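You operate a simulated robot arm through the tools that you are given. There is no shell and no other tool. Be economical: measure what you need, move in short steps, check, and stop when the job is done.

Carry out the task below with a simulated robot arm. There is one attempt and no reset: what you move stays moved.

Task
Drain the dirty tank into the waste can, then wipe off its sludge.
Fine: heat off first; drain lever and can's cover shut again; lid up, wipe the floor with the yellow sponge and put it back; spill nothing. Set down upright: yellow sponge. Where these are worked on the way, their far stop is far enough and under half their travel is too little: waste can cover. What is to be rubbed or washed off counts as gone when no trace of it is left.

The check looks at the end state, three seconds after you hand in, the way a careful person would. Anything else that was tipped, shoved, dropped, spilled or broken makes it a failure. Lids that push on must go on centred and level and be pressed home; caps that screw on are set level and turned clockwise until they are tight.

Robot
A 6-joint arm with a two-finger parallel gripper on a trunk, on a base that drives. Base frame: it is fixed to the floor where the robot stands at the start and does not move with it; the origin is under the middle of the robot, x ahead of it, y to its left, z up. Lengths are in mm, angles in degrees, forces in N, time in s.
With the tool pointing down near the work surface it reaches from about 100 to 620 mm from the robot's upright axis, wherever it stands. Its first joint turns from -166.0 to 166.0 degrees. Places, roughly: green go key [500, -200, 800]; pump knob [700, -200, 1100]; purple uv key [500, -200, 600]; red heat key [400, 0, 800]; sludge [600, 0, 900]; tank lid [600, 0, 1000]; waste can cover [500, 200, 600]; yellow air key [700, -800, 600]; yellow sponge [1000, -750, 750]. Payload 1.57 kg.
Tool frame: the origin (TCP) lies between the finger pads and is the grasp point; the fingertips stand 30 mm ahead of it; z points along the fingers, y is the line along which they close. The gripper opens to 110 mm. The fingers are 24 mm wide and 12 mm thick; the gripper's body (48 by 112 mm) begins 78 mm behind the TCP.
Orientation is told as [roll, pitch, yaw] about the base's x, y, z axes, in that order, counted from this pose: with the fingers straight down and closing along the base's y, the tool's x points along the base's -x, its y along +y and its z along -z.

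Tools
- The arm moves only by the tool play_rows. Its argument "targets" is a list of rows, each a list of 6 numbers: the shift along the base's x, y, z in units of 100 mm (1.0 is 100 mm), then the turn, a rotation vector about the base's x, y, z in units of 180 degrees (1.0 is 180 degrees). In form: [[tx, ty, tz, wx, wy, wz], ...]. A call has 1 to 12 rows; each row is the pose to reach, as a shift and turn from the pose commanded when the call began. "hand" is the opening in per cent of the stroke, from 0 (shut) to 100 (fully open), set as the call begins (left out, the last holds). A call with a number of a shift or a turn outside -1 to 1 is refused whole. Rows are played at 5 a second. More than 50 mm and 8.6 degrees between two rows, or a gripper value outside its range, and nothing of the call is played. Where a pose cannot be reached the arm comes as near as it can. A force on the tool above 80 N (or 10 N above the force at the start of the call, whichever is more), or a blocked arm, ends the call early, and 0.2 s more pass. The fingers move at their own pace (about 108 mm/s each) and stop on an object; they squeeze with about 33 N. The grip force told is the motor's: it shows also when the fingers shut on nothing. Time passes only in rows, and 0.2 s behind the last, so rows that repeat a pose let the fingers close. The reply holds the time, the measured pose of the TCP, the force on the tool along the base axes, the opening and the grip force, in the units named above and with some noise, with the torque about the TCP (base axes, N m) and any sound that the robot's microphone picked up.
- Cameras (640 x 400 px; columns grow to the right, rows downward): "scene" is now at [55.3, 129.8, 1802.5]; the picture's right is [-0.17, -0.99, 0.00], its down [-0.77, 0.13, -0.63] and it looks along [0.62, -0.10, -0.78] (base axes); focal length 251 px, centre (320, 200). "wrist" rides on the gripper at [70, 16, -141] in the tool frame; the picture's right is [-0.23, 0.97, 0.00], its down [-0.85, -0.20, -0.48] and it looks along [-0.47, -0.11, 0.88] (tool axes); focal length 222 px, centre (320, 200). There is no depth. A picture from a camera that has moved, and an enlarged one, comes with that camera's place and axes in the base frame and with its lens.
- capture(camera): a new picture of that camera. It takes no simulated time.
- lift_body(by): slides the trunk up (or, below 0, down) by that many mm; the arm and the scene camera ride with it, the base frame stays. It gives what a move gives, with no picture.
- steer(legs): drives the robot by 1 to 6 legs, each [ahead, left, turn to the left] in mm, mm and degrees, along the robot's own axes; the way and the turn of a leg run together, so that a leg with both is an arc; at most 1500 mm and 180 degrees a leg. The arm and the cameras ride along, it lands a little off, and it stops where it bumps. It gives what a move gives.
- aim_head(pan, tilt): turns the head with the scene camera to pan (to the left, within 120 degrees either way) and tilt (down, from -29 to 69), counted from straight ahead of the robot. It gives what a move gives.
- inspect(camera, box): a new picture of the part [left, top, right, bottom] of that camera's present view, enlarged. It takes no simulated time.
- sign_off(): hands the job in; it is judged then, once.

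Work in short steps. Places have to be worked out from the pictures, the camera data and where the tool is seen: move nearer, look again, correct. Check each grasp and each placing, and mend what went wrong. You have 120 turns and 90 pictures in all, those below and enlarged ones among them. Open the gripper and draw the arm clear of the work before you hand the job in, unless the task says otherwise; then end with one line.

The tools are called after "Call:" as a command line: name --pt "numbers of a row" for each row, then --argument value for the rest, lists and objects as JSON in quotes. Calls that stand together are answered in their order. play_rows: Moves the arm, as the interface text tells. Its arguments: {"type":"object","properties":{"targets":{"type":"array","items":{"type":"array","items":{"type":"number"}}},"hand":{"type":"number"}},"required":["targets"]} The other tools are called the same way: lift_body (by) slides the trunk up or down; steer (legs) drives the base; aim_head (pan, tilt) turns the head that bears the scene camera; capture (camera) takes a picture; inspect (camera, box) takes an enlarged picture of a part of a camera's view; sign_off () hands the job in.

At the start:

```text
clock: 0.0
tcp_pos: [401.4, -109.6, 1443.5]
tool_rot: [0.0, 0.0, 0.0]
force: [-0.2, 0.9, -0.1]
torque: [0.0, 0.02, -0.01]
finger_gap: 110.1
gripper_force: 0.0
trunk travel left (down, up): [-400.0, 190.0]
robot x, y, heading: [-5.3, -4.3, -0.2]
head pan, tilt: [-9.7, 51.3]
```

scene: 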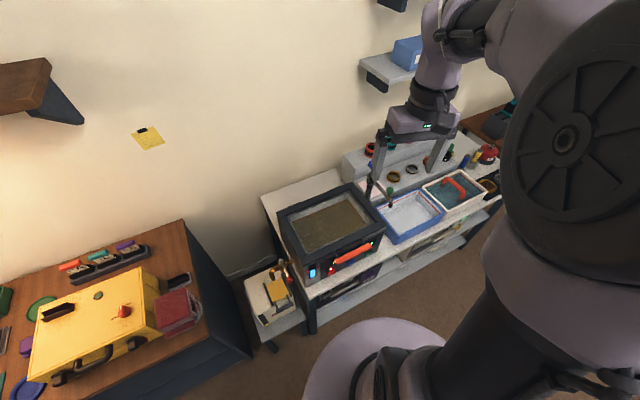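
wrist: 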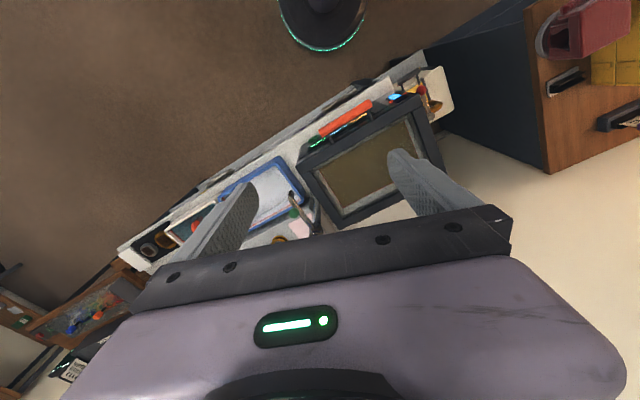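

I see the tank ahead; I'll enlarge the tank and its left side to find the keys, lever and can.

Call:
inspect --camera "scene" --box '[230, 170, 400, 350]'

Call:
inspect --camera "scene" --box '[340, 100, 530, 250]'

```text
2.22 times, centred on (315, 260) of scene
camera zoom: at [55.3, 129.8, 1802.5], right [-0.17, -0.99, 0.0], down [-0.77, 0.13, -0.63], along [0.62, -0.1, -0.78], focal length 558 px, centre (331, 67)
```

zoom: 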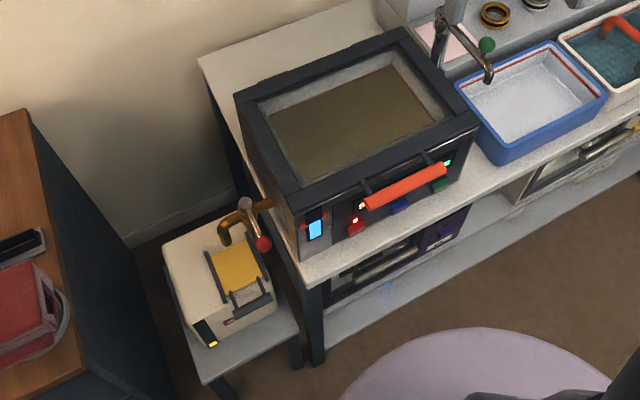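

```text
2.67 times, centred on (435, 175) of scene
camera zoom: at [55.3, 129.8, 1802.5], right [-0.17, -0.99, 0.0], down [-0.77, 0.13, -0.63], along [0.62, -0.1, -0.78], focal length 670 px, centre (13, 267)
```

zoom: 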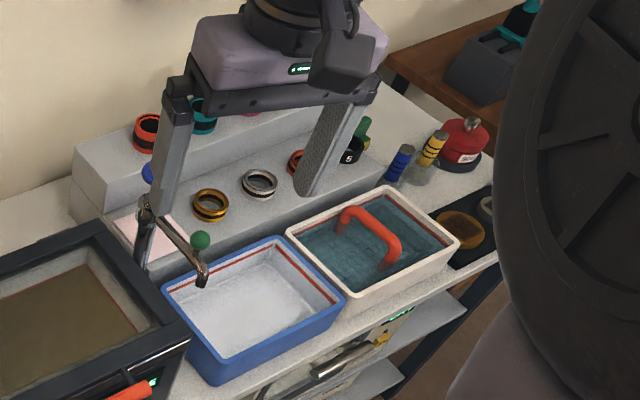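

The bench runs off at a slant. I'll enlarge the wrist view of the tank for triangulation.

Call:
inspect --camera "wrist" --box '[280, 60, 480, 240]'

```text
2.22 times, centred on (380, 150) of wrist
camera zoom: at [329.8, -93.5, 1586.6], right [0.23, 0.97, 0.0], down [0.85, -0.2, 0.48], along [0.47, -0.11, -0.88], focal length 494 px, centre (187, 311)
```

zoom: 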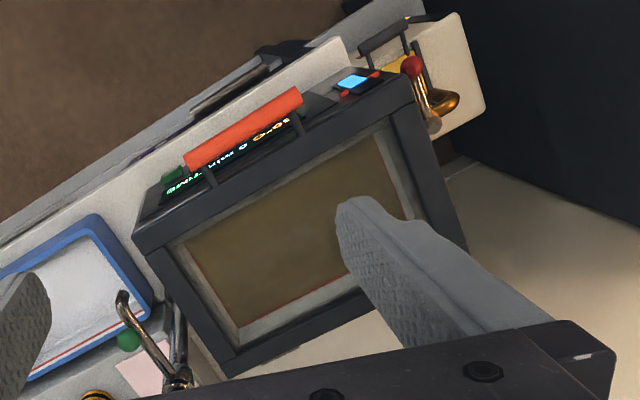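

Triangulated: lid top at z≈1032, handle bar near (435,-50,997), drain-lever ball near (427,182,889). I lower the trunk for a nearer view of the front panel.

Call:
lift_body --by -200

Call:
aim_head --pan 5 --tilt 60

Call:
inspect --camera "scene" --box '[200, 100, 520, 300]'

Call:
capture --camera "scene"

```text
clock: 2.2
tcp_pos: [399.8, -109.4, 1244.0]
tool_rot: [-0.1, -0.1, 0.0]
force: [-0.1, 0.3, -0.1]
torque: [0.04, -0.03, -0.03]
finger_gap: 109.9
gripper_force: 0.0
trunk travel left (down, up): [-200.0, 390.0]
robot x, y, heading: [1.4, 1.7, 0.2]
head pan, tilt: [-9.7, 51.3]
```

```text
clock: 2.9
tcp_pos: [398.8, -109.8, 1243.2]
tool_rot: [0.1, 0.0, 0.0]
force: [0.5, 0.5, 0.5]
torque: [0.01, 0.03, -0.02]
finger_gap: 110.0
gripper_force: 0.1
trunk travel left (down, up): [-200.0, 390.0]
robot x, y, heading: [-2.0, 1.6, -0.1]
head pan, tilt: [5.0, 60.0]
```

```text
2.00 times, centred on (360, 200) of scene
camera zoom: at [46.9, 148.3, 1591.7], right [0.09, -1.0, 0.0], down [-0.86, -0.07, -0.5], along [0.5, 0.04, -0.87], focal length 503 px, centre (240, 200)
```

zoom: 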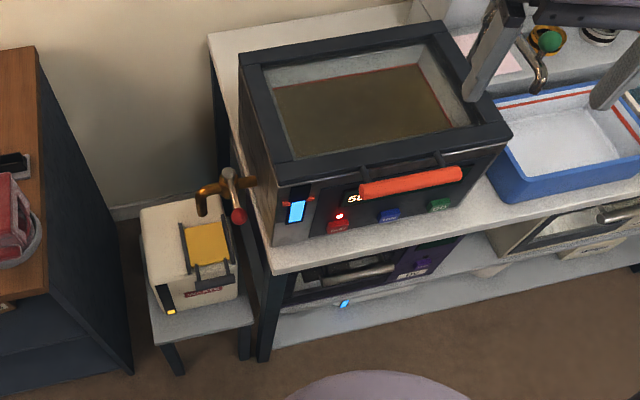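

```text
83 pictures are left
camera scene: at [46.9, 148.3, 1591.7], right [0.09, -1.0, 0.0], down [-0.86, -0.07, -0.5], along [0.5, 0.04, -0.87], focal length 251 px, centre (320, 200)
```

scene: 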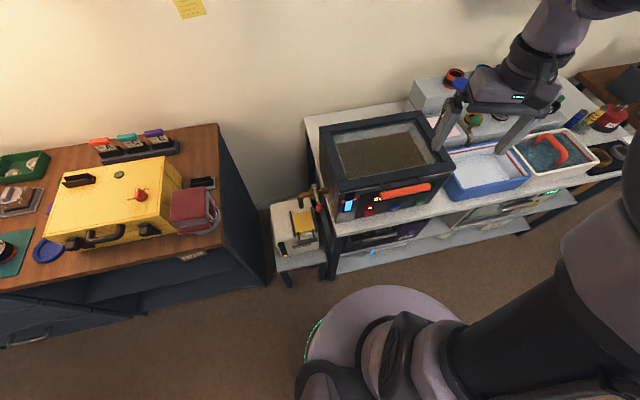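

The tank is yawed about 17.5°, with its front face at roughly n·p=421 and the heat key near (436,19,859). I back the robot off and square it to the bench.

Call:
steer --legs '[[-154, -111, 0], [0, 0, 17.5]]'

Call:
aim_head --pan 0 --tilt 45

Call:
capture --camera "scene"

Call:
inspect --camera "scene" --box '[220, 130, 380, 230]'

```text
clock: 5.5
tcp_pos: [256.6, -95.4, 1243.8]
tool_rot: [0.0, 0.0, 17.2]
force: [-0.4, -0.2, -0.6]
torque: [-0.02, 0.07, -0.02]
finger_gap: 109.9
gripper_force: 0.1
trunk travel left (down, up): [-200.0, 390.0]
robot x, y, heading: [-157.4, -109.6, 17.1]
head pan, tilt: [5.0, 60.0]
```

```text
clock: 6.2
tcp_pos: [256.5, -94.3, 1243.9]
tool_rot: [0.0, 0.0, 17.2]
force: [0.1, 0.2, -0.2]
torque: [-0.04, -0.02, 0.05]
finger_gap: 110.1
gripper_force: 0.0
trunk travel left (down, up): [-200.0, 390.0]
robot x, y, heading: [-158.2, -108.3, 17.2]
head pan, tilt: [0.0, 45.0]
```

```text
82 pictures are left
camera scene: at [-139.6, 45.9, 1611.1], right [0.3, -0.96, 0.0], down [-0.68, -0.21, -0.71], along [0.67, 0.21, -0.71], focal length 251 px, centre (320, 200)
```

scene: 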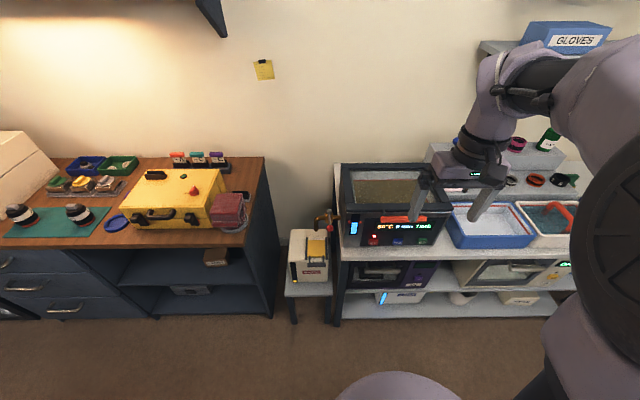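

```text
4.00 times, centred on (300, 180) of scene
camera zoom: at [-139.6, 45.9, 1611.1], right [0.3, -0.96, 0.0], down [-0.68, -0.21, -0.71], along [0.67, 0.21, -0.71], focal length 1005 px, centre (400, 280)
```

zoom: 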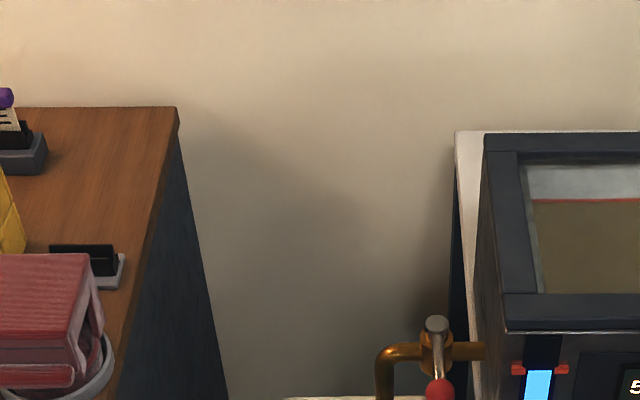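

Now squared up nicely. Zooming on the panel and on the can with the lever.

Call:
inspect --camera "scene" --box '[335, 160, 463, 240]'

Call:
inspect --camera "scene" --box '[260, 200, 388, 280]'

Call:
capture --camera "wrist"

```text
5.00 times, centred on (399, 200) of scene
camera zoom: at [-139.6, 45.9, 1611.1], right [0.3, -0.96, 0.0], down [-0.68, -0.21, -0.71], along [0.67, 0.21, -0.71], focal length 1257 px, centre (-75, 200)
```

zoom: 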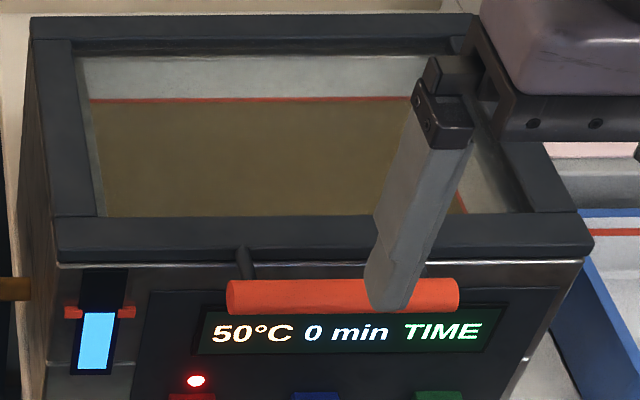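

```text
5.00 times, centred on (324, 240) of scene
camera zoom: at [-139.6, 45.9, 1611.1], right [0.3, -0.96, 0.0], down [-0.68, -0.21, -0.71], along [0.67, 0.21, -0.71], focal length 1257 px, centre (300, 0)
```

zoom: 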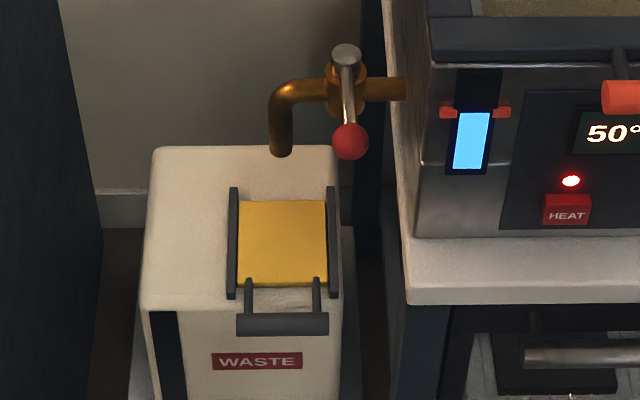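

```text
78 pictures are left
camera wrist: at [185.4, -100.1, 1386.7], right [-0.07, 1.0, 0.0], down [0.88, 0.06, 0.48], along [0.48, 0.03, -0.88], focal length 222 px, centre (320, 200)
```

wrist: 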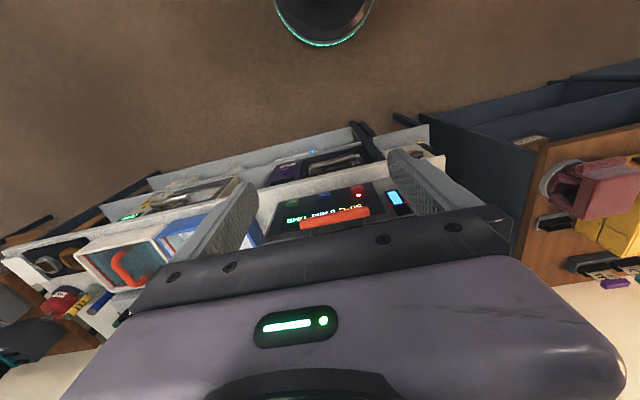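

The HEAT key sits near (435,20,850) on the front face. I lower the trunk with the arm in front of the bench, while shutting the fingers and tilting the tool forward by 60°.

Call:
lift_body --by -190

Call:
play_rows --pt "0 0.1 0 0.0125 -0.0398 0" --pt "0 0.2 0 0.025 -0.0795 0" --pt "0 0.3 0 0.0376 -0.119 0" --pt "0 0.4 0 0.05 -0.159 0" --pt "0 0.5 0 0.0627 -0.199 0" --pt "0 0.6 0 0.0752 -0.2385 0" --pt "0 0.7 0 0.0878 -0.278 0" --pt "0 0.8 0 0.1003 -0.318 0" --pt "0 0.9 0 0.1003 -0.318 0" --hand 0

Call:
capture --camera "wrist"

```text
clock: 8.3
tcp_pos: [257.2, -95.0, 1052.5]
tool_rot: [-0.1, 0.0, 17.2]
force: [-0.2, -1.2, 0.2]
torque: [-0.02, -0.02, 0.01]
finger_gap: 110.1
gripper_force: 0.2
trunk travel left (down, up): [-10.0, 580.0]
robot x, y, heading: [-156.3, -112.4, 17.2]
head pan, tilt: [0.0, 45.0]
```

```text
clock: 10.3
tcp_pos: [263.2, -6.0, 1061.3]
tool_rot: [1.6, -58.1, 17.0]
force: [-0.2, -0.3, 0.6]
torque: [-0.02, -0.02, 0.0]
finger_gap: 0.0
gripper_force: 20.8
out of reach, approached as far as the arm can: row 8, 9
trunk travel left (down, up): [-10.0, 580.0]
robot x, y, heading: [-154.5, -112.2, 17.2]
head pan, tilt: [0.0, 45.0]
```

```text
77 pictures are left
camera wrist: at [109.3, -40.4, 1078.4], right [-0.19, 0.96, 0.21], down [0.11, -0.19, 0.98], along [0.97, 0.21, -0.07], focal length 222 px, centre (320, 200)
```

wrist: 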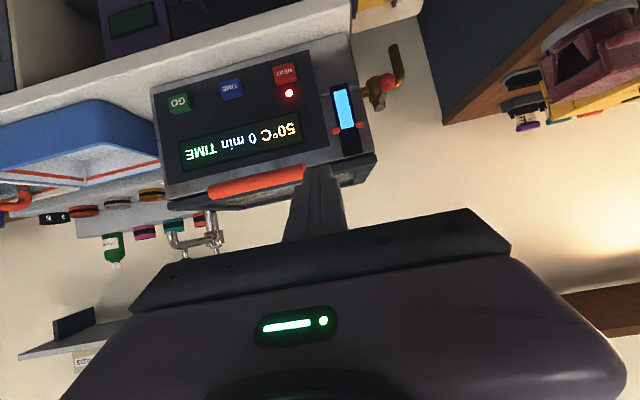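

The key triangulates again to (436,18,847). I move down and forward towards a spot 50 mm in front of it.

Call:
play_rows --pt "0.2 0 -0.4 0 0 0" --pt "0.4 0 -0.8 0 0 0" --pt "0.5 0 -1.0 0 0 0"

Call:
play_rows --pt "0.1 0 -0.4 0 0 0" --pt "0.2 0 -0.8 0 0 0" --pt "0.4 0 -0.95 0 0 0"

Call:
capture --camera "wrist"

```text
clock: 11.1
tcp_pos: [315.7, -22.7, 983.0]
tool_rot: [1.6, -59.6, 16.3]
force: [0.4, 0.1, 0.4]
torque: [0.01, 0.02, -0.02]
finger_gap: 0.4
gripper_force: 21.3
out of reach, approached as far as the arm can: row 1, 2, 3
trunk travel left (down, up): [-10.0, 580.0]
robot x, y, heading: [-160.4, -108.5, 17.0]
head pan, tilt: [0.0, 45.0]
```

```text
clock: 11.9
tcp_pos: [379.8, -40.1, 935.3]
tool_rot: [3.6, -58.6, 15.3]
force: [-0.5, 1.5, 0.7]
torque: [-0.01, 0.05, -0.03]
finger_gap: 0.0
gripper_force: 21.4
out of reach, approached as far as the arm can: row 1, 2, 3
trunk travel left (down, up): [-10.0, 580.0]
robot x, y, heading: [-157.7, -106.9, 17.1]
head pan, tilt: [0.0, 45.0]
```

```text
76 pictures are left
camera wrist: at [225.8, -74.4, 952.6], right [-0.19, 0.96, 0.22], down [0.11, -0.21, 0.97], along [0.98, 0.21, -0.06], focal length 222 px, centre (320, 200)
```

wrist: 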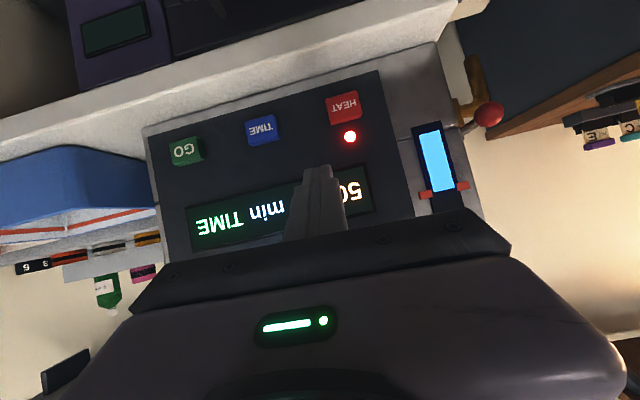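

The arm seems at a limit with this tilt and drifts. I relax the tilt by 15° and retry going down and left.

Call:
play_rows --pt "-0.2 0.1 0 -0.0125 0.0398 0" --pt "-0.4 0.3 -0.1 -0.025 0.0795 0" --pt "-0.4 0.4 -0.3 -0.025 0.0795 0"

```text
clock: 12.7
tcp_pos: [338.4, 3.2, 903.9]
tool_rot: [0.4, -45.1, 17.0]
force: [-0.1, -0.8, 0.8]
torque: [0.0, 0.0, 0.01]
finger_gap: 0.0
gripper_force: 21.5
trunk travel left (down, up): [-10.0, 580.0]
robot x, y, heading: [-159.7, -108.6, 17.4]
head pan, tilt: [0.0, 45.0]
```

Pose is now reachable. I bring the fingertips to ~25 mm in front of the HEAT key.

Call:
play_rows --pt "0.05 -0.1 -0.2 0 0 0" --pt "0.25 -0.05 -0.33 0 0 0" --pt "0.52 0 -0.33 0 0 0"

Call:
capture --camera "wrist"

```text
clock: 13.5
tcp_pos: [391.4, 0.2, 871.7]
tool_rot: [0.5, -45.0, 17.0]
force: [-0.1, -0.5, 0.1]
torque: [-0.01, 0.0, 0.01]
finger_gap: 0.0
gripper_force: 21.5
trunk travel left (down, up): [-10.0, 580.0]
robot x, y, heading: [-156.2, -107.1, 17.2]
head pan, tilt: [0.0, 45.0]
```

```text
75 pictures are left
camera wrist: at [243.0, -29.2, 924.7], right [-0.14, 0.98, 0.17], down [0.31, -0.12, 0.94], along [0.94, 0.18, -0.29], focal length 222 px, centre (320, 200)
```

wrist: 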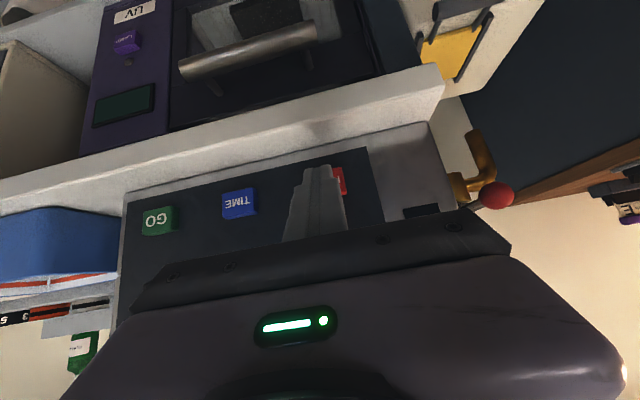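

Tip is lined up with the key. I push in along the face normal until force appears.

Call:
play_rows --pt "0.05 0.05 0 0 0 0" --pt "0.1 0.07 0 0 0 0" --pt "0.15 0.08 0 0 0 0" --pt "0.2 0.1 0 0 0 0" --pt "0.24 0.11 0 0 0 0" --pt "0.28 0.12 0 0 0 0"

Call:
capture --camera "wrist"

```text
clock: 14.9
tcp_pos: [412.8, 12.1, 871.9]
tool_rot: [0.2, -44.9, 17.2]
force: [-54.2, -11.0, 2.9]
torque: [0.08, 0.65, 0.16]
finger_gap: 0.0
gripper_force: 21.6
trunk travel left (down, up): [-10.0, 580.0]
robot x, y, heading: [-156.7, -108.5, 17.4]
head pan, tilt: [0.0, 45.0]
heard: click
```

```text
74 pictures are left
camera wrist: at [265.9, -17.7, 924.3], right [-0.14, 0.98, 0.16], down [0.32, -0.11, 0.94], along [0.94, 0.18, -0.29], focal length 222 px, centre (320, 200)
```

wrist: 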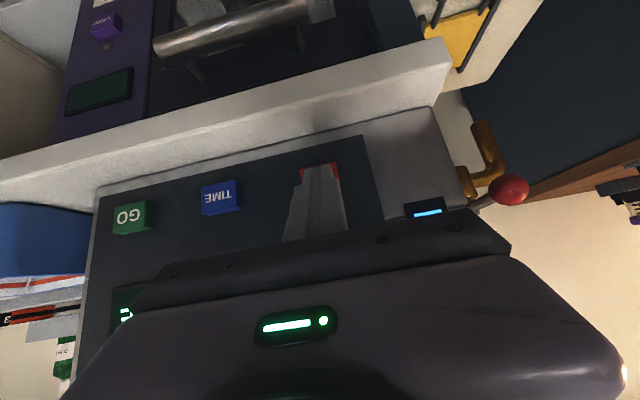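

A click was heard. I back off and look at whether the LED is out.

Call:
play_rows --pt "-0.4 -0.13 0 0 0 0" --pt "-0.85 -0.27 0 0 0 0" --pt "-0.9 -0.27 0.4 0 0 0"

Call:
capture --camera "wrist"

Call:
inspect --camera "scene" --box '[260, 140, 420, 240]'

```text
clock: 15.7
tcp_pos: [330.0, -13.8, 913.2]
tool_rot: [0.4, -45.2, 17.0]
force: [-0.4, 0.1, 0.2]
torque: [0.02, 0.0, 0.02]
finger_gap: 0.0
gripper_force: 21.5
out of reach, approached as far as the arm can: row 2
trunk travel left (down, up): [-10.0, 580.0]
robot x, y, heading: [-159.7, -107.7, 17.0]
head pan, tilt: [0.0, 45.0]
```

```text
73 pictures are left
camera wrist: at [183.0, -43.7, 964.8], right [-0.14, 0.98, 0.17], down [0.31, -0.12, 0.94], along [0.94, 0.18, -0.29], focal length 222 px, centre (320, 200)
```

wrist: 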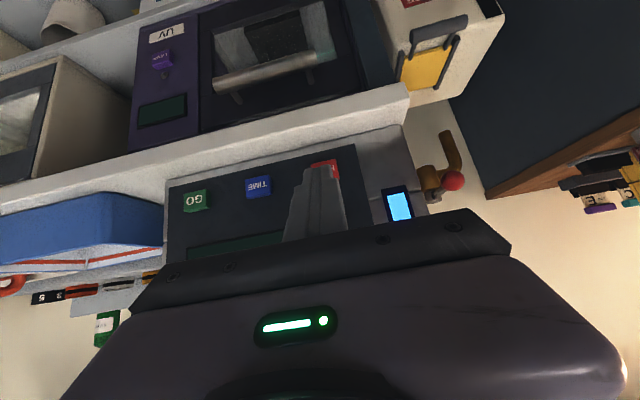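

```text
4.00 times, centred on (340, 190) of scene
camera zoom: at [-139.6, 45.7, 1421.2], right [0.3, -0.96, 0.0], down [-0.68, -0.21, -0.71], along [0.68, 0.21, -0.71], focal length 1005 px, centre (240, 240)
```

zoom: 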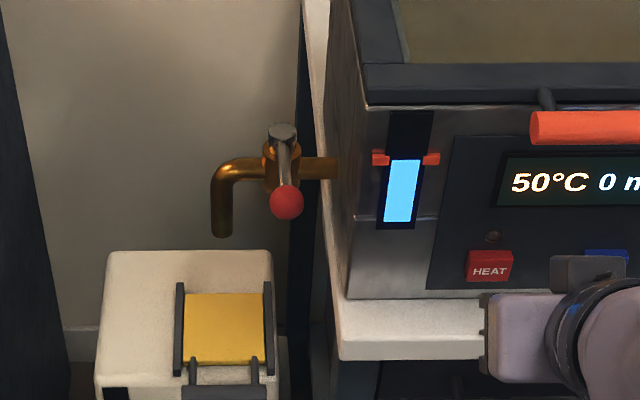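

LED is out, so heat is off. Lever ball at about (425,182,885), spout tip near (478,254,776). I zoom the wrist view on the lever and the can.

Call:
inspect --camera "wrist" --box '[380, 0, 508, 80]'

Call:
inspect --camera "wrist" --box '[380, 120, 508, 200]'

Call:
inspect --camera "scene" --box '[264, 190, 392, 270]'

```text
5.00 times, centred on (444, 40) of wrist
camera zoom: at [183.0, -43.7, 964.8], right [-0.14, 0.98, 0.17], down [0.31, -0.12, 0.94], along [0.94, 0.18, -0.29], focal length 1111 px, centre (-300, 1000)
```

zoom: 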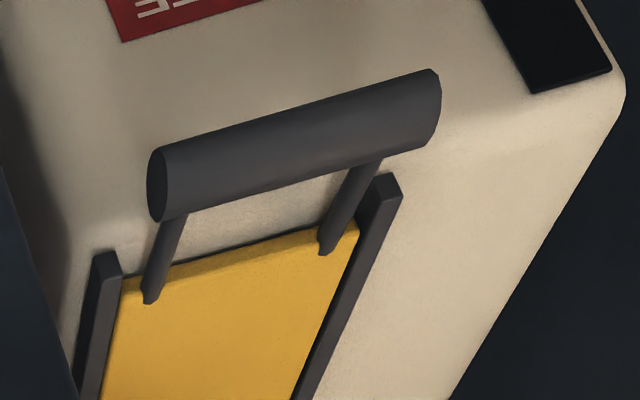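

```text
5.00 times, centred on (444, 160) of wrist
camera zoom: at [183.0, -43.7, 964.8], right [-0.14, 0.98, 0.17], down [0.31, -0.12, 0.94], along [0.94, 0.18, -0.29], focal length 1111 px, centre (-300, 400)
```

zoom: 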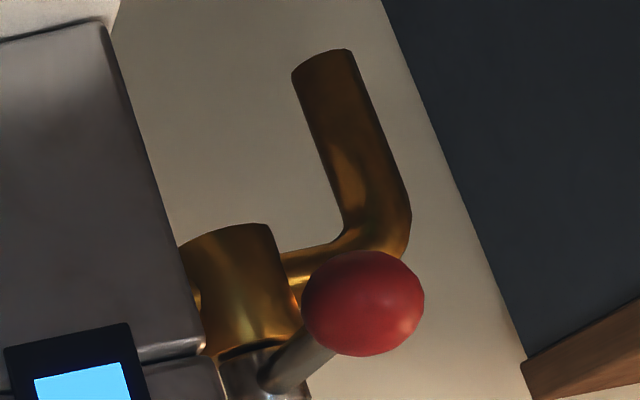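

```text
5.00 times, centred on (328, 230) of scene
camera zoom: at [-139.6, 45.7, 1421.2], right [0.3, -0.96, 0.0], down [-0.68, -0.21, -0.71], along [0.68, 0.21, -0.71], focal length 1257 px, centre (280, 50)
```

zoom: 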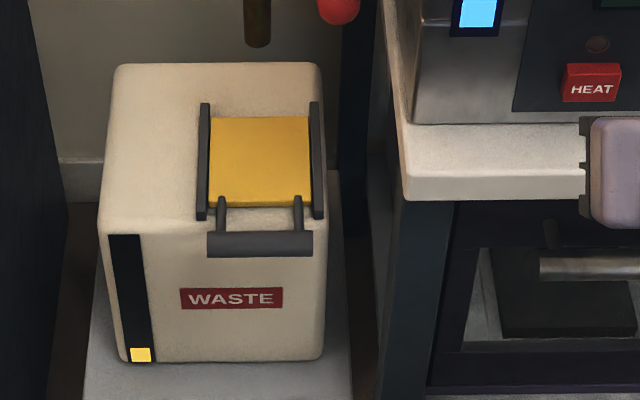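

The cover is a slide in rails with a pull bar (n≈463, z≈630), with the spout above it. I straighten the tool to vertical, draw it back, and drive closer.

Call:
play_rows --pt "-0.15 -0.05 0.15 -0.0125 0.0398 0" --pt "-0.3 -0.1 0.3 -0.025 0.0795 0" --pt "-0.45 -0.15 0.45 -0.0376 0.119 0" --pt "-0.6 -0.2 0.6 -0.05 0.159 0" --pt "-0.75 -0.25 0.75 -0.0627 0.199 0" --pt "-0.9 -0.3 0.8 -0.0752 0.2385 0" --pt "-1.0 -0.3 0.8 -0.0752 0.2385 0"

Call:
steer --legs '[[0, 80, 0], [130, 0, 0.3]]'

Call:
aim_head --pan 0 --tilt 60

Call:
capture --camera "scene"

Call:
capture --camera "wrist"

```text
clock: 17.3
tcp_pos: [230.5, -44.0, 992.4]
tool_rot: [0.0, 0.0, 17.2]
force: [-0.3, -1.2, -0.3]
torque: [-0.03, 0.0, 0.01]
finger_gap: 0.0
gripper_force: 21.1
out of reach, approached as far as the arm can: row 1, 2, 3
trunk travel left (down, up): [-10.0, 580.0]
robot x, y, heading: [-157.5, -108.0, 17.3]
head pan, tilt: [0.0, 45.0]
```

```text
clock: 19.3
tcp_pos: [332.3, 69.8, 992.2]
tool_rot: [0.0, 0.1, 17.4]
force: [0.1, 0.5, 0.7]
torque: [-0.03, -0.01, 0.02]
finger_gap: 0.0
gripper_force: 21.2
trunk travel left (down, up): [-10.0, 580.0]
robot x, y, heading: [-56.7, 4.5, 17.3]
head pan, tilt: [0.0, 45.0]
```

```text
clock: 20.0
tcp_pos: [331.5, 69.9, 992.8]
tool_rot: [0.0, 0.1, 17.4]
force: [-0.6, -0.7, -0.3]
torque: [-0.03, 0.03, 0.0]
finger_gap: 0.0
gripper_force: 21.5
trunk travel left (down, up): [-10.0, 580.0]
robot x, y, heading: [-55.8, 6.4, 17.2]
head pan, tilt: [0.0, 60.0]
```

```text
68 pictures are left
camera scene: at [-52.1, 155.1, 1401.7], right [0.3, -0.95, 0.0], down [-0.83, -0.26, -0.5], along [0.48, 0.15, -0.87], focal length 251 px, centre (320, 200)
```

scene: 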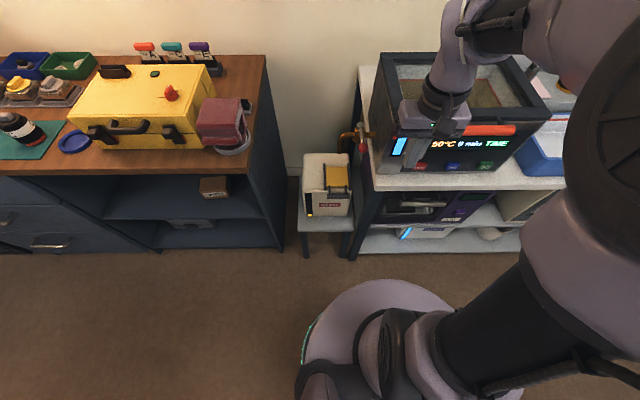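

```text
67 pictures are left
camera wrist: at [259.6, 64.3, 1134.4], right [-0.07, 1.0, 0.0], down [0.88, 0.06, 0.48], along [0.48, 0.04, -0.88], focal length 222 px, centre (320, 200)
```

wrist: 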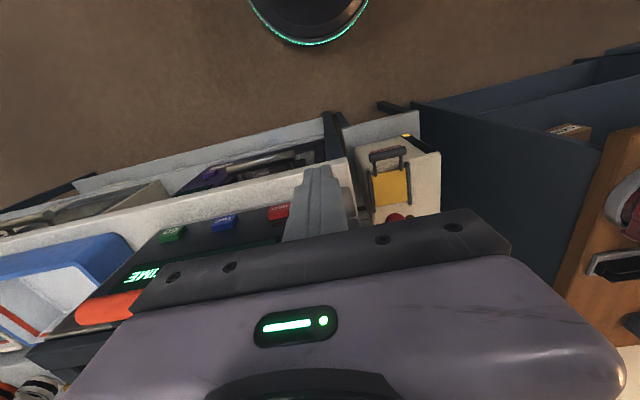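

Space is good. I turn the tool −90° in yaw so the fingers close along the pull direction, moving left to line up with the can.

Call:
play_rows --pt "-0.05 0.09 0 0 0 -0.0455" --pt "-0.1 0.18 0 0 0 -0.091" --pt "-0.15 0.27 0 0 0 -0.1365" --pt "-0.2 0.36 0 0 0 -0.182" --pt "-0.25 0.45 0 0 0 -0.2275" --pt "-0.3 0.54 0 0 0 -0.273" --pt "-0.35 0.63 0 0 0 -0.3185" --pt "-0.4 0.72 0 0 0 -0.364" --pt "-0.45 0.81 0 0 0 -0.4095" --pt "-0.5 0.9 0 0 0 -0.455" --pt "-0.55 1.0 0 0 0 -0.5" --hand 45

Call:
play_rows --pt "0 0.1 -0.1 0.0125 -0.0398 0" --pt "0 0.2 -0.3 0.025 -0.0795 0" --pt "0 0.25 -0.5 0.0376 -0.119 0" --pt "0 0.25 -0.8 0.05 -0.159 0"

Call:
capture --camera "wrist"

```text
clock: 22.4
tcp_pos: [276.2, 170.3, 991.7]
tool_rot: [0.0, 0.0, -72.7]
force: [-0.2, -0.2, -0.9]
torque: [0.02, 0.01, 0.0]
finger_gap: 49.5
gripper_force: 0.0
trunk travel left (down, up): [-10.0, 580.0]
robot x, y, heading: [-54.6, 3.1, 17.3]
head pan, tilt: [0.0, 60.0]
```

```text
clock: 23.4
tcp_pos: [277.5, 195.3, 910.1]
tool_rot: [29.7, 0.1, -72.5]
force: [0.9, 0.6, 0.0]
torque: [0.01, 0.0, 0.02]
finger_gap: 49.6
gripper_force: 0.0
trunk travel left (down, up): [-10.0, 580.0]
robot x, y, heading: [-57.7, 5.8, 17.3]
head pan, tilt: [0.0, 60.0]
```

```text
66 pictures are left
camera wrist: at [202.8, 244.3, 1043.2], right [0.87, 0.04, 0.48], down [-0.13, -0.94, 0.32], along [0.47, -0.34, -0.82], focal length 222 px, centre (320, 200)
```

wrist: 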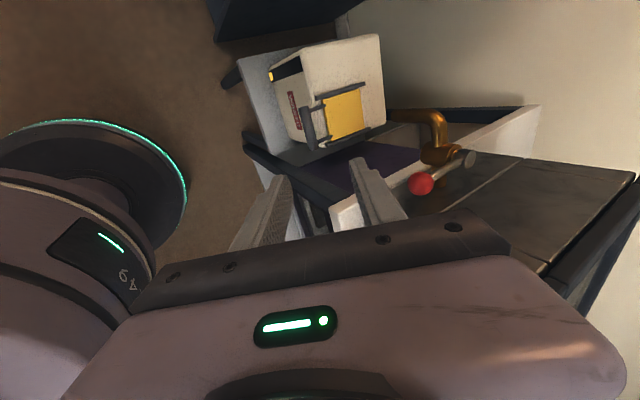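

Good side view of the can. Zoom to locate the bar, combined with the earlier scene ray.

Call:
inspect --camera "wrist" --box '[260, 50, 420, 150]'

Call:
inspect --camera "scene" --box '[280, 110, 440, 210]'

```text
4.00 times, centred on (340, 100) of wrist
camera zoom: at [202.8, 244.3, 1043.2], right [0.87, 0.04, 0.48], down [-0.13, -0.94, 0.32], along [0.47, -0.34, -0.82], focal length 888 px, centre (240, 600)
```

zoom: 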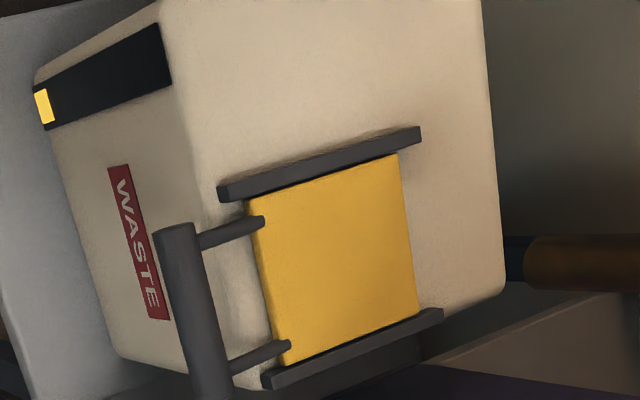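

```text
4.00 times, centred on (360, 160) of scene
camera zoom: at [-38.3, 144.9, 1415.3], right [0.12, -0.99, 0.0], down [-0.75, -0.09, -0.65], along [0.65, 0.08, -0.76], focal length 1005 px, centre (160, 360)
```

zoom: 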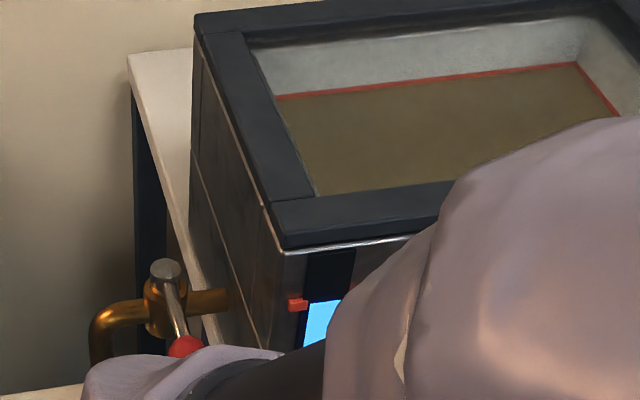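

Bar located at n≈441, l≈96, z≈660 → (392,224,660). Approaching along the tilted tool axis.

Call:
play_rows --pt "0.1 0.02 -0.45 0 0 0" --pt "0.3 0.05 -0.9 0 0 0"

Call:
play_rows --pt "0.2 0.05 -0.45 0 0 0" --pt "0.45 0.11 -0.9 0 0 0"

Call:
capture --camera "wrist"

```text
clock: 24.0
tcp_pos: [303.4, 206.6, 870.0]
tool_rot: [26.2, 2.8, -71.0]
force: [-0.4, -0.4, 0.0]
torque: [0.04, 0.02, 0.03]
finger_gap: 49.6
gripper_force: 0.1
out of reach, approached as far as the arm can: row 1, 2
trunk travel left (down, up): [-10.0, 580.0]
robot x, y, heading: [-53.0, 5.5, 17.3]
head pan, tilt: [0.0, 60.0]
```

```text
refused: row 2 steps farther than a row can; nothing moved
```

```text
63 pictures are left
camera wrist: at [237.6, 249.9, 1009.0], right [0.91, 0.05, 0.42], down [-0.09, -0.95, 0.3], along [0.41, -0.31, -0.86], focal length 222 px, centre (320, 200)
```

wrist: 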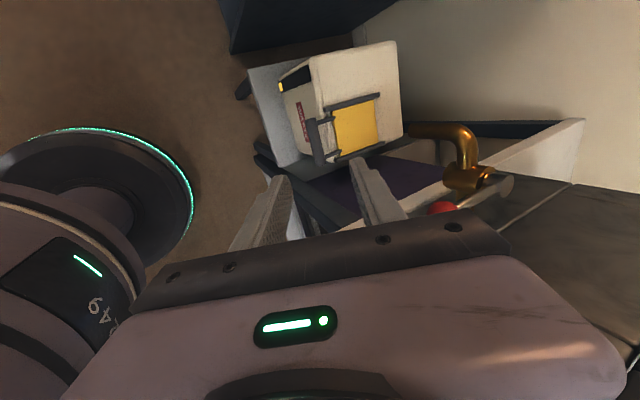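

Too folded here; I back the robot off 90 mm and use the last bit of trunk travel, then approach with more arm extension.

Call:
steer --legs '[[-90, 0, 0]]'

Call:
lift_body --by -10

Call:
play_rows --pt "0.45 0.1 0 0 0 0" --pt "0.85 0.2 -0.1 0 0 0" --pt "0.9 0.2 -0.5 0 0 0" --pt "0.95 0.2 -0.9 0 0 0"

```text
clock: 25.1
tcp_pos: [218.0, 179.0, 870.6]
tool_rot: [26.3, 2.8, -71.0]
force: [0.4, 0.2, -0.1]
torque: [-0.02, 0.0, 0.0]
finger_gap: 49.5
gripper_force: 0.1
trunk travel left (down, up): [-10.0, 580.0]
robot x, y, heading: [-140.3, -20.3, 17.6]
head pan, tilt: [0.0, 60.0]
```

```text
clock: 25.7
tcp_pos: [218.8, 178.1, 860.8]
tool_rot: [26.2, 2.6, -71.1]
force: [-0.3, -0.7, -0.3]
torque: [-0.03, 0.0, -0.03]
finger_gap: 49.5
gripper_force: 0.0
trunk travel left (down, up): [0.0, 590.0]
robot x, y, heading: [-143.2, -22.2, 17.6]
head pan, tilt: [0.0, 60.0]
```

```text
clock: 26.7
tcp_pos: [329.9, 202.9, 788.0]
tool_rot: [25.5, 2.7, -71.2]
force: [-0.5, 0.0, 0.5]
torque: [-0.02, 0.0, -0.04]
finger_gap: 49.5
gripper_force: 0.1
out of reach, approached as far as the arm can: row 3, 4
trunk travel left (down, up): [0.0, 590.0]
robot x, y, heading: [-142.8, -16.4, 17.5]
head pan, tilt: [0.0, 60.0]
```

The limit looks like the wrist not bending past the forearm, so less tilt is needed low down. I reduce to about 14° and continue lower.

Call:
play_rows --pt "0.0 0.0 -0.05 -0.01 0.032 0" --pt "0.05 0.02 -0.2 -0.018 0.06 0" --pt "0.2 0.08 -0.45 -0.02 0.065 0"

Call:
capture --camera "wrist"

```text
clock: 27.5
tcp_pos: [349.0, 211.0, 743.1]
tool_rot: [13.9, 3.2, -71.8]
force: [-0.3, 0.4, 0.3]
torque: [-0.03, -0.02, 0.0]
finger_gap: 49.9
gripper_force: 0.0
out of reach, approached as far as the arm can: row 1, 2
trunk travel left (down, up): [0.0, 590.0]
robot x, y, heading: [-144.1, -20.3, 17.3]
head pan, tilt: [0.0, 60.0]
```

```text
62 pictures are left
camera wrist: at [311.9, 264.1, 889.7], right [0.97, 0.07, 0.22], down [-0.02, -0.93, 0.37], along [0.23, -0.36, -0.9], focal length 222 px, centre (320, 200)
```

wrist: 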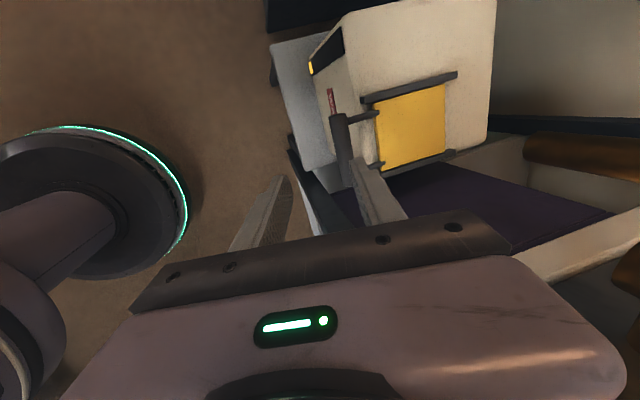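

Bar confirmed at n≈441, z≈660. I shift 23 mm forward, then descend along the tool axis to straddle it.

Call:
play_rows --pt "0.21 0.09 0 0 0 0" --pt "0.26 0.11 -0.25 0 0 0" --pt "0.31 0.12 -0.45 0 0 0"

Call:
capture --camera "wrist"

```text
clock: 28.3
tcp_pos: [379.8, 221.4, 701.1]
tool_rot: [14.0, 3.1, -71.8]
force: [-0.6, -0.9, 0.6]
torque: [-0.02, -0.01, 0.02]
finger_gap: 49.5
gripper_force: 0.0
trunk travel left (down, up): [0.0, 590.0]
robot x, y, heading: [-139.5, -26.8, 17.2]
head pan, tilt: [0.0, 60.0]
```

```text
61 pictures are left
camera wrist: at [342.6, 274.3, 846.3], right [0.97, 0.07, 0.22], down [-0.02, -0.93, 0.37], along [0.23, -0.36, -0.9], focal length 222 px, centre (320, 200)
```

wrist: 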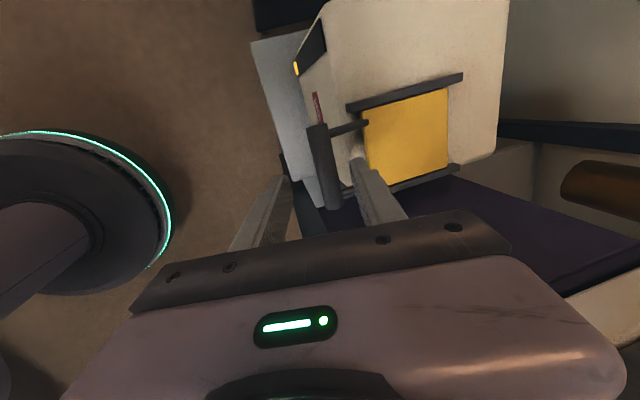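

Bar sits between the fingers. Descend to it and close.

Call:
play_rows --pt "0.06 0.04 -0.2 0 0 0" --pt "0.12 0.08 -0.41 0 0 0"

Call:
play_rows --pt "0 0 0 0 0 0" --pt "0 0 0 0 0 0" --pt "0 0 0 0 0 0" --hand 0

Call:
capture --camera "wrist"

```text
clock: 28.9
tcp_pos: [391.6, 229.7, 657.4]
tool_rot: [14.0, 3.1, -71.7]
force: [-0.2, -0.3, -0.7]
torque: [0.0, -0.03, 0.02]
finger_gap: 49.6
gripper_force: 0.0
trunk travel left (down, up): [0.0, 590.0]
robot x, y, heading: [-139.9, -23.1, 17.5]
head pan, tilt: [0.0, 60.0]
```

```text
clock: 29.7
tcp_pos: [390.8, 229.6, 658.8]
tool_rot: [14.0, 3.0, -71.7]
force: [1.1, 0.4, 2.3]
torque: [-0.18, -0.17, 0.85]
finger_gap: 19.1
gripper_force: 33.4
trunk travel left (down, up): [0.0, 590.0]
robot x, y, heading: [-142.3, -24.6, 17.2]
head pan, tilt: [0.0, 60.0]
```

```text
60 pictures are left
camera wrist: at [353.4, 282.5, 804.5], right [0.97, 0.07, 0.22], down [-0.02, -0.93, 0.37], along [0.23, -0.36, -0.9], focal length 222 px, centre (320, 200)
```

wrist: 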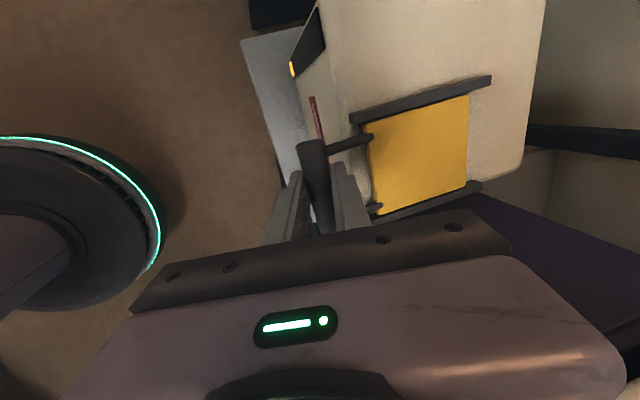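

The bar is gripped (19 mm). I pull toward the robot along −n gently and check force and motion.

Call:
play_rows --pt "-0.095 -0.03 0 0 0 0" --pt "-0.19 -0.06 0 0 0 0" --pt "-0.285 -0.09 0 0 0 0"

Call:
capture --camera "wrist"

```text
clock: 30.5
tcp_pos: [362.7, 220.5, 657.6]
tool_rot: [14.1, 3.0, -71.8]
force: [3.6, -11.3, 22.0]
torque: [-0.81, -0.39, 0.62]
finger_gap: 19.3
gripper_force: 34.0
trunk travel left (down, up): [0.0, 590.0]
robot x, y, heading: [-142.1, -24.1, 17.1]
head pan, tilt: [0.0, 60.0]
```

```text
59 pictures are left
camera wrist: at [325.4, 273.3, 804.4], right [0.97, 0.07, 0.23], down [-0.02, -0.93, 0.37], along [0.23, -0.36, -0.9], focal length 222 px, centre (320, 200)
```

wrist: 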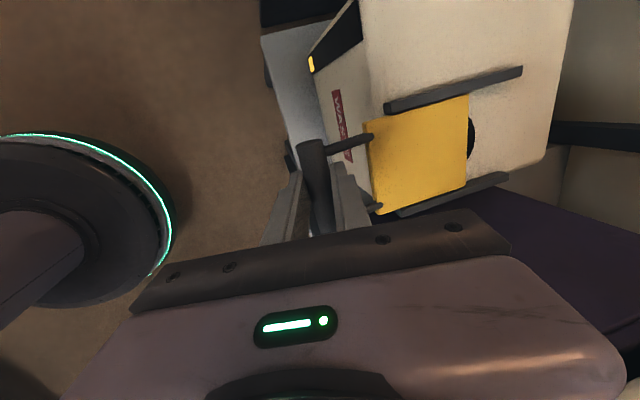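

It slides and the hole starts to show. Continue pulling, easing the tool up a touch to relieve the vertical force.

Call:
play_rows --pt "-0.095 -0.033 0.02 0 0 0" --pt "-0.19 -0.065 0.02 0 0 0" --pt "-0.285 -0.095 0.02 0 0 0"

Call:
play_rows --pt "-0.095 -0.033 0.01 0 0 0" --pt "-0.19 -0.065 0.01 0 0 0" --pt "-0.285 -0.095 0.01 0 0 0"

Call:
capture --camera "wrist"

```text
clock: 31.3
tcp_pos: [333.8, 211.4, 656.8]
tool_rot: [14.1, 3.1, -71.8]
force: [5.5, -17.9, 11.9]
torque: [-0.65, -0.3, 0.56]
finger_gap: 19.1
gripper_force: 33.0
trunk travel left (down, up): [0.0, 590.0]
robot x, y, heading: [-137.2, -24.9, 17.3]
head pan, tilt: [0.0, 60.0]
```

```text
clock: 32.1
tcp_pos: [316.1, 206.6, 659.2]
tool_rot: [14.5, 2.9, -71.6]
force: [69.3, 16.5, -11.7]
torque: [-0.01, -0.76, 0.34]
finger_gap: 19.0
gripper_force: 33.2
trunk travel left (down, up): [0.0, 590.0]
robot x, y, heading: [-138.9, -20.3, 17.2]
head pan, tilt: [0.0, 60.0]
```

```text
58 pictures are left
camera wrist: at [276.8, 259.3, 806.0], right [0.97, 0.07, 0.23], down [-0.02, -0.93, 0.37], along [0.24, -0.36, -0.9], focal length 222 px, centre (320, 200)
```

wrist: 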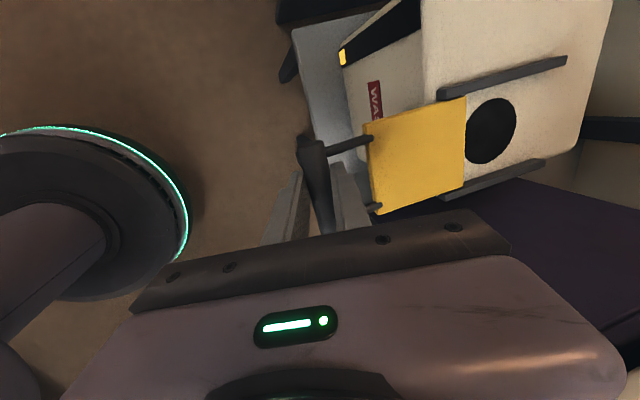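

Far stop reached (force 69 N) and the hole is fully open. Release and withdraw up the tool axis.

Call:
play_rows --pt "0.02 0.005 0 0 0 0" --pt "0.02 0.005 0 0 0 0" --pt "0.02 0.005 0 0 0 0" --hand 45

Call:
play_rows --pt "-0.1 -0.03 0.4 0 0 0" --pt "-0.2 -0.06 0.8 0 0 0" --pt "-0.22 -0.06 1.0 0 0 0"

Call:
play_rows --pt "0 0 0.4 0 0 0" --pt "0 0 0.8 0 0 0" --pt "0 0 1.0 0 0 0"

Call:
capture --camera "wrist"

Call:
capture --camera "scene"

```text
clock: 32.9
tcp_pos: [306.8, 203.2, 659.4]
tool_rot: [13.9, 3.0, -71.9]
force: [0.5, -0.1, 0.5]
torque: [-0.01, 0.02, 0.03]
finger_gap: 49.6
gripper_force: 0.0
trunk travel left (down, up): [0.0, 590.0]
robot x, y, heading: [-142.4, -22.7, 17.4]
head pan, tilt: [0.0, 60.0]
```

```text
clock: 33.7
tcp_pos: [288.1, 198.8, 762.2]
tool_rot: [14.0, 3.0, -71.8]
force: [-0.4, -0.1, 0.1]
torque: [-0.01, 0.02, -0.01]
finger_gap: 49.5
gripper_force: 0.2
trunk travel left (down, up): [0.0, 590.0]
robot x, y, heading: [-143.0, -22.4, 17.0]
head pan, tilt: [0.0, 60.0]
```

```text
clock: 34.5
tcp_pos: [286.1, 197.4, 862.4]
tool_rot: [14.0, 3.2, -71.8]
force: [0.4, -0.5, 0.0]
torque: [-0.02, -0.03, -0.01]
finger_gap: 49.4
gripper_force: 0.0
trunk travel left (down, up): [0.0, 590.0]
robot x, y, heading: [-142.4, -23.9, 17.2]
head pan, tilt: [0.0, 60.0]
```

```text
57 pictures are left
camera wrist: at [249.5, 250.3, 1007.6], right [0.97, 0.07, 0.22], down [-0.02, -0.93, 0.37], along [0.23, -0.36, -0.9], focal length 222 px, centre (320, 200)
```

wrist: 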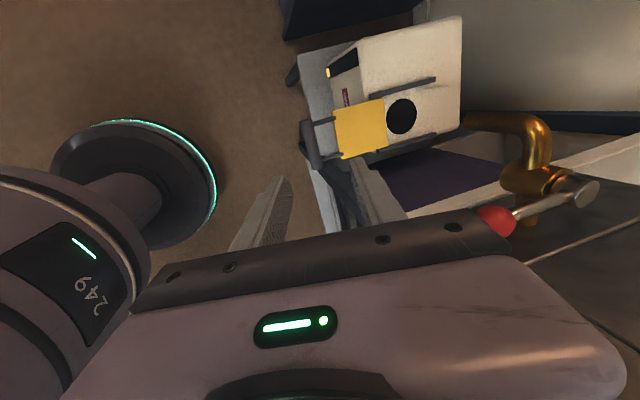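

```text
56 pictures are left
camera scene: at [-137.5, 128.4, 1391.6], right [0.3, -0.95, 0.0], down [-0.83, -0.26, -0.5], along [0.48, 0.15, -0.87], focal length 251 px, centre (320, 200)
```

scene: 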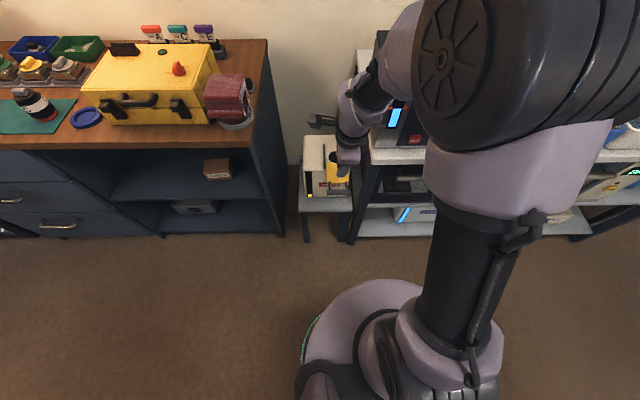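

Lever: ball (n 460, l 46, z 885), pivot (n≈538, l 46) with vertical axis; it must swing left. I turn the tool back to yaw 17 with fingers wide open to straddle the ball from the front.

Call:
play_rows --pt "0 0 0.1 -0.0205 0.0342 0" --pt "0 0 0.2 -0.041 0.0684 0" --hand 91

Call:
play_rows --pt "0 0 0 0 0 0.0455" --pt "0 0 0 0 0 0.091" --pt "0 0 0 0 0 0.1365" --pt "0 0 0 0 0 0.182" --pt "0 0 0 0 0 0.2275" --pt "0 0 0 0 0 0.273" --pt "0 0 0 0 0 0.3185" --pt "0 0 0 0 0 0.364" --pt "0 0 0 0 0 0.4095" --pt "0 0 0 0 0 0.455" --pt "0 0 0 0 0 0.498"

Call:
play_rows --pt "0 0 0 0.0125 -0.0398 0" --pt "0 0 0 0.025 -0.0795 0" --pt "0.1 0.03 0 0.0376 -0.119 0" --pt "0.2 0.06 0 0.05 -0.159 0" --pt "0.3 0.09 0 0.0585 -0.1855 0"

Call:
capture --camera "wrist"

```text
clock: 35.1
tcp_pos: [284.0, 197.5, 882.0]
tool_rot: [-0.1, -0.3, -72.0]
force: [-0.8, 0.1, -0.8]
torque: [0.02, -0.02, 0.03]
finger_gap: 100.2
gripper_force: 0.0
trunk travel left (down, up): [0.0, 590.0]
robot x, y, heading: [-138.0, -21.5, 17.4]
head pan, tilt: [0.0, 60.0]
```

```text
clock: 37.5
tcp_pos: [286.4, 198.0, 880.4]
tool_rot: [0.0, -0.2, 17.7]
force: [-0.4, -0.9, 0.5]
torque: [0.0, 0.01, 0.0]
finger_gap: 100.0
gripper_force: 0.1
trunk travel left (down, up): [0.0, 590.0]
robot x, y, heading: [-141.9, -20.9, 17.5]
head pan, tilt: [0.0, 60.0]
```

```text
clock: 38.7
tcp_pos: [312.4, 204.2, 880.9]
tool_rot: [-0.1, -33.9, 17.4]
force: [-0.4, 0.3, 0.2]
torque: [0.0, 0.01, 0.03]
finger_gap: 100.0
gripper_force: 0.1
trunk travel left (down, up): [0.0, 590.0]
robot x, y, heading: [-142.8, -24.7, 17.3]
head pan, tilt: [0.0, 60.0]
```

```text
55 pictures are left
camera wrist: at [177.0, 179.0, 961.6], right [-0.11, 0.99, 0.12], down [0.48, -0.06, 0.87], along [0.87, 0.16, -0.47], focal length 222 px, centre (320, 200)
```

wrist: 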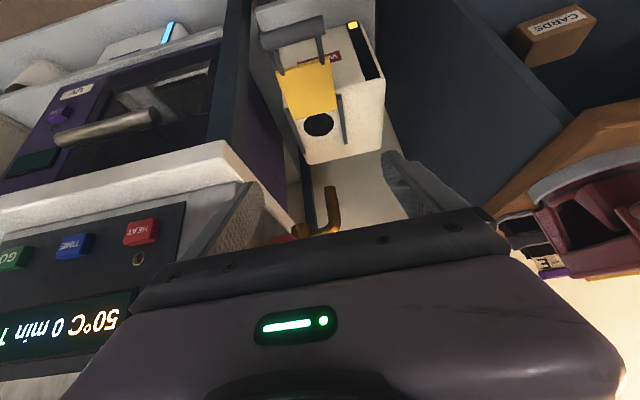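

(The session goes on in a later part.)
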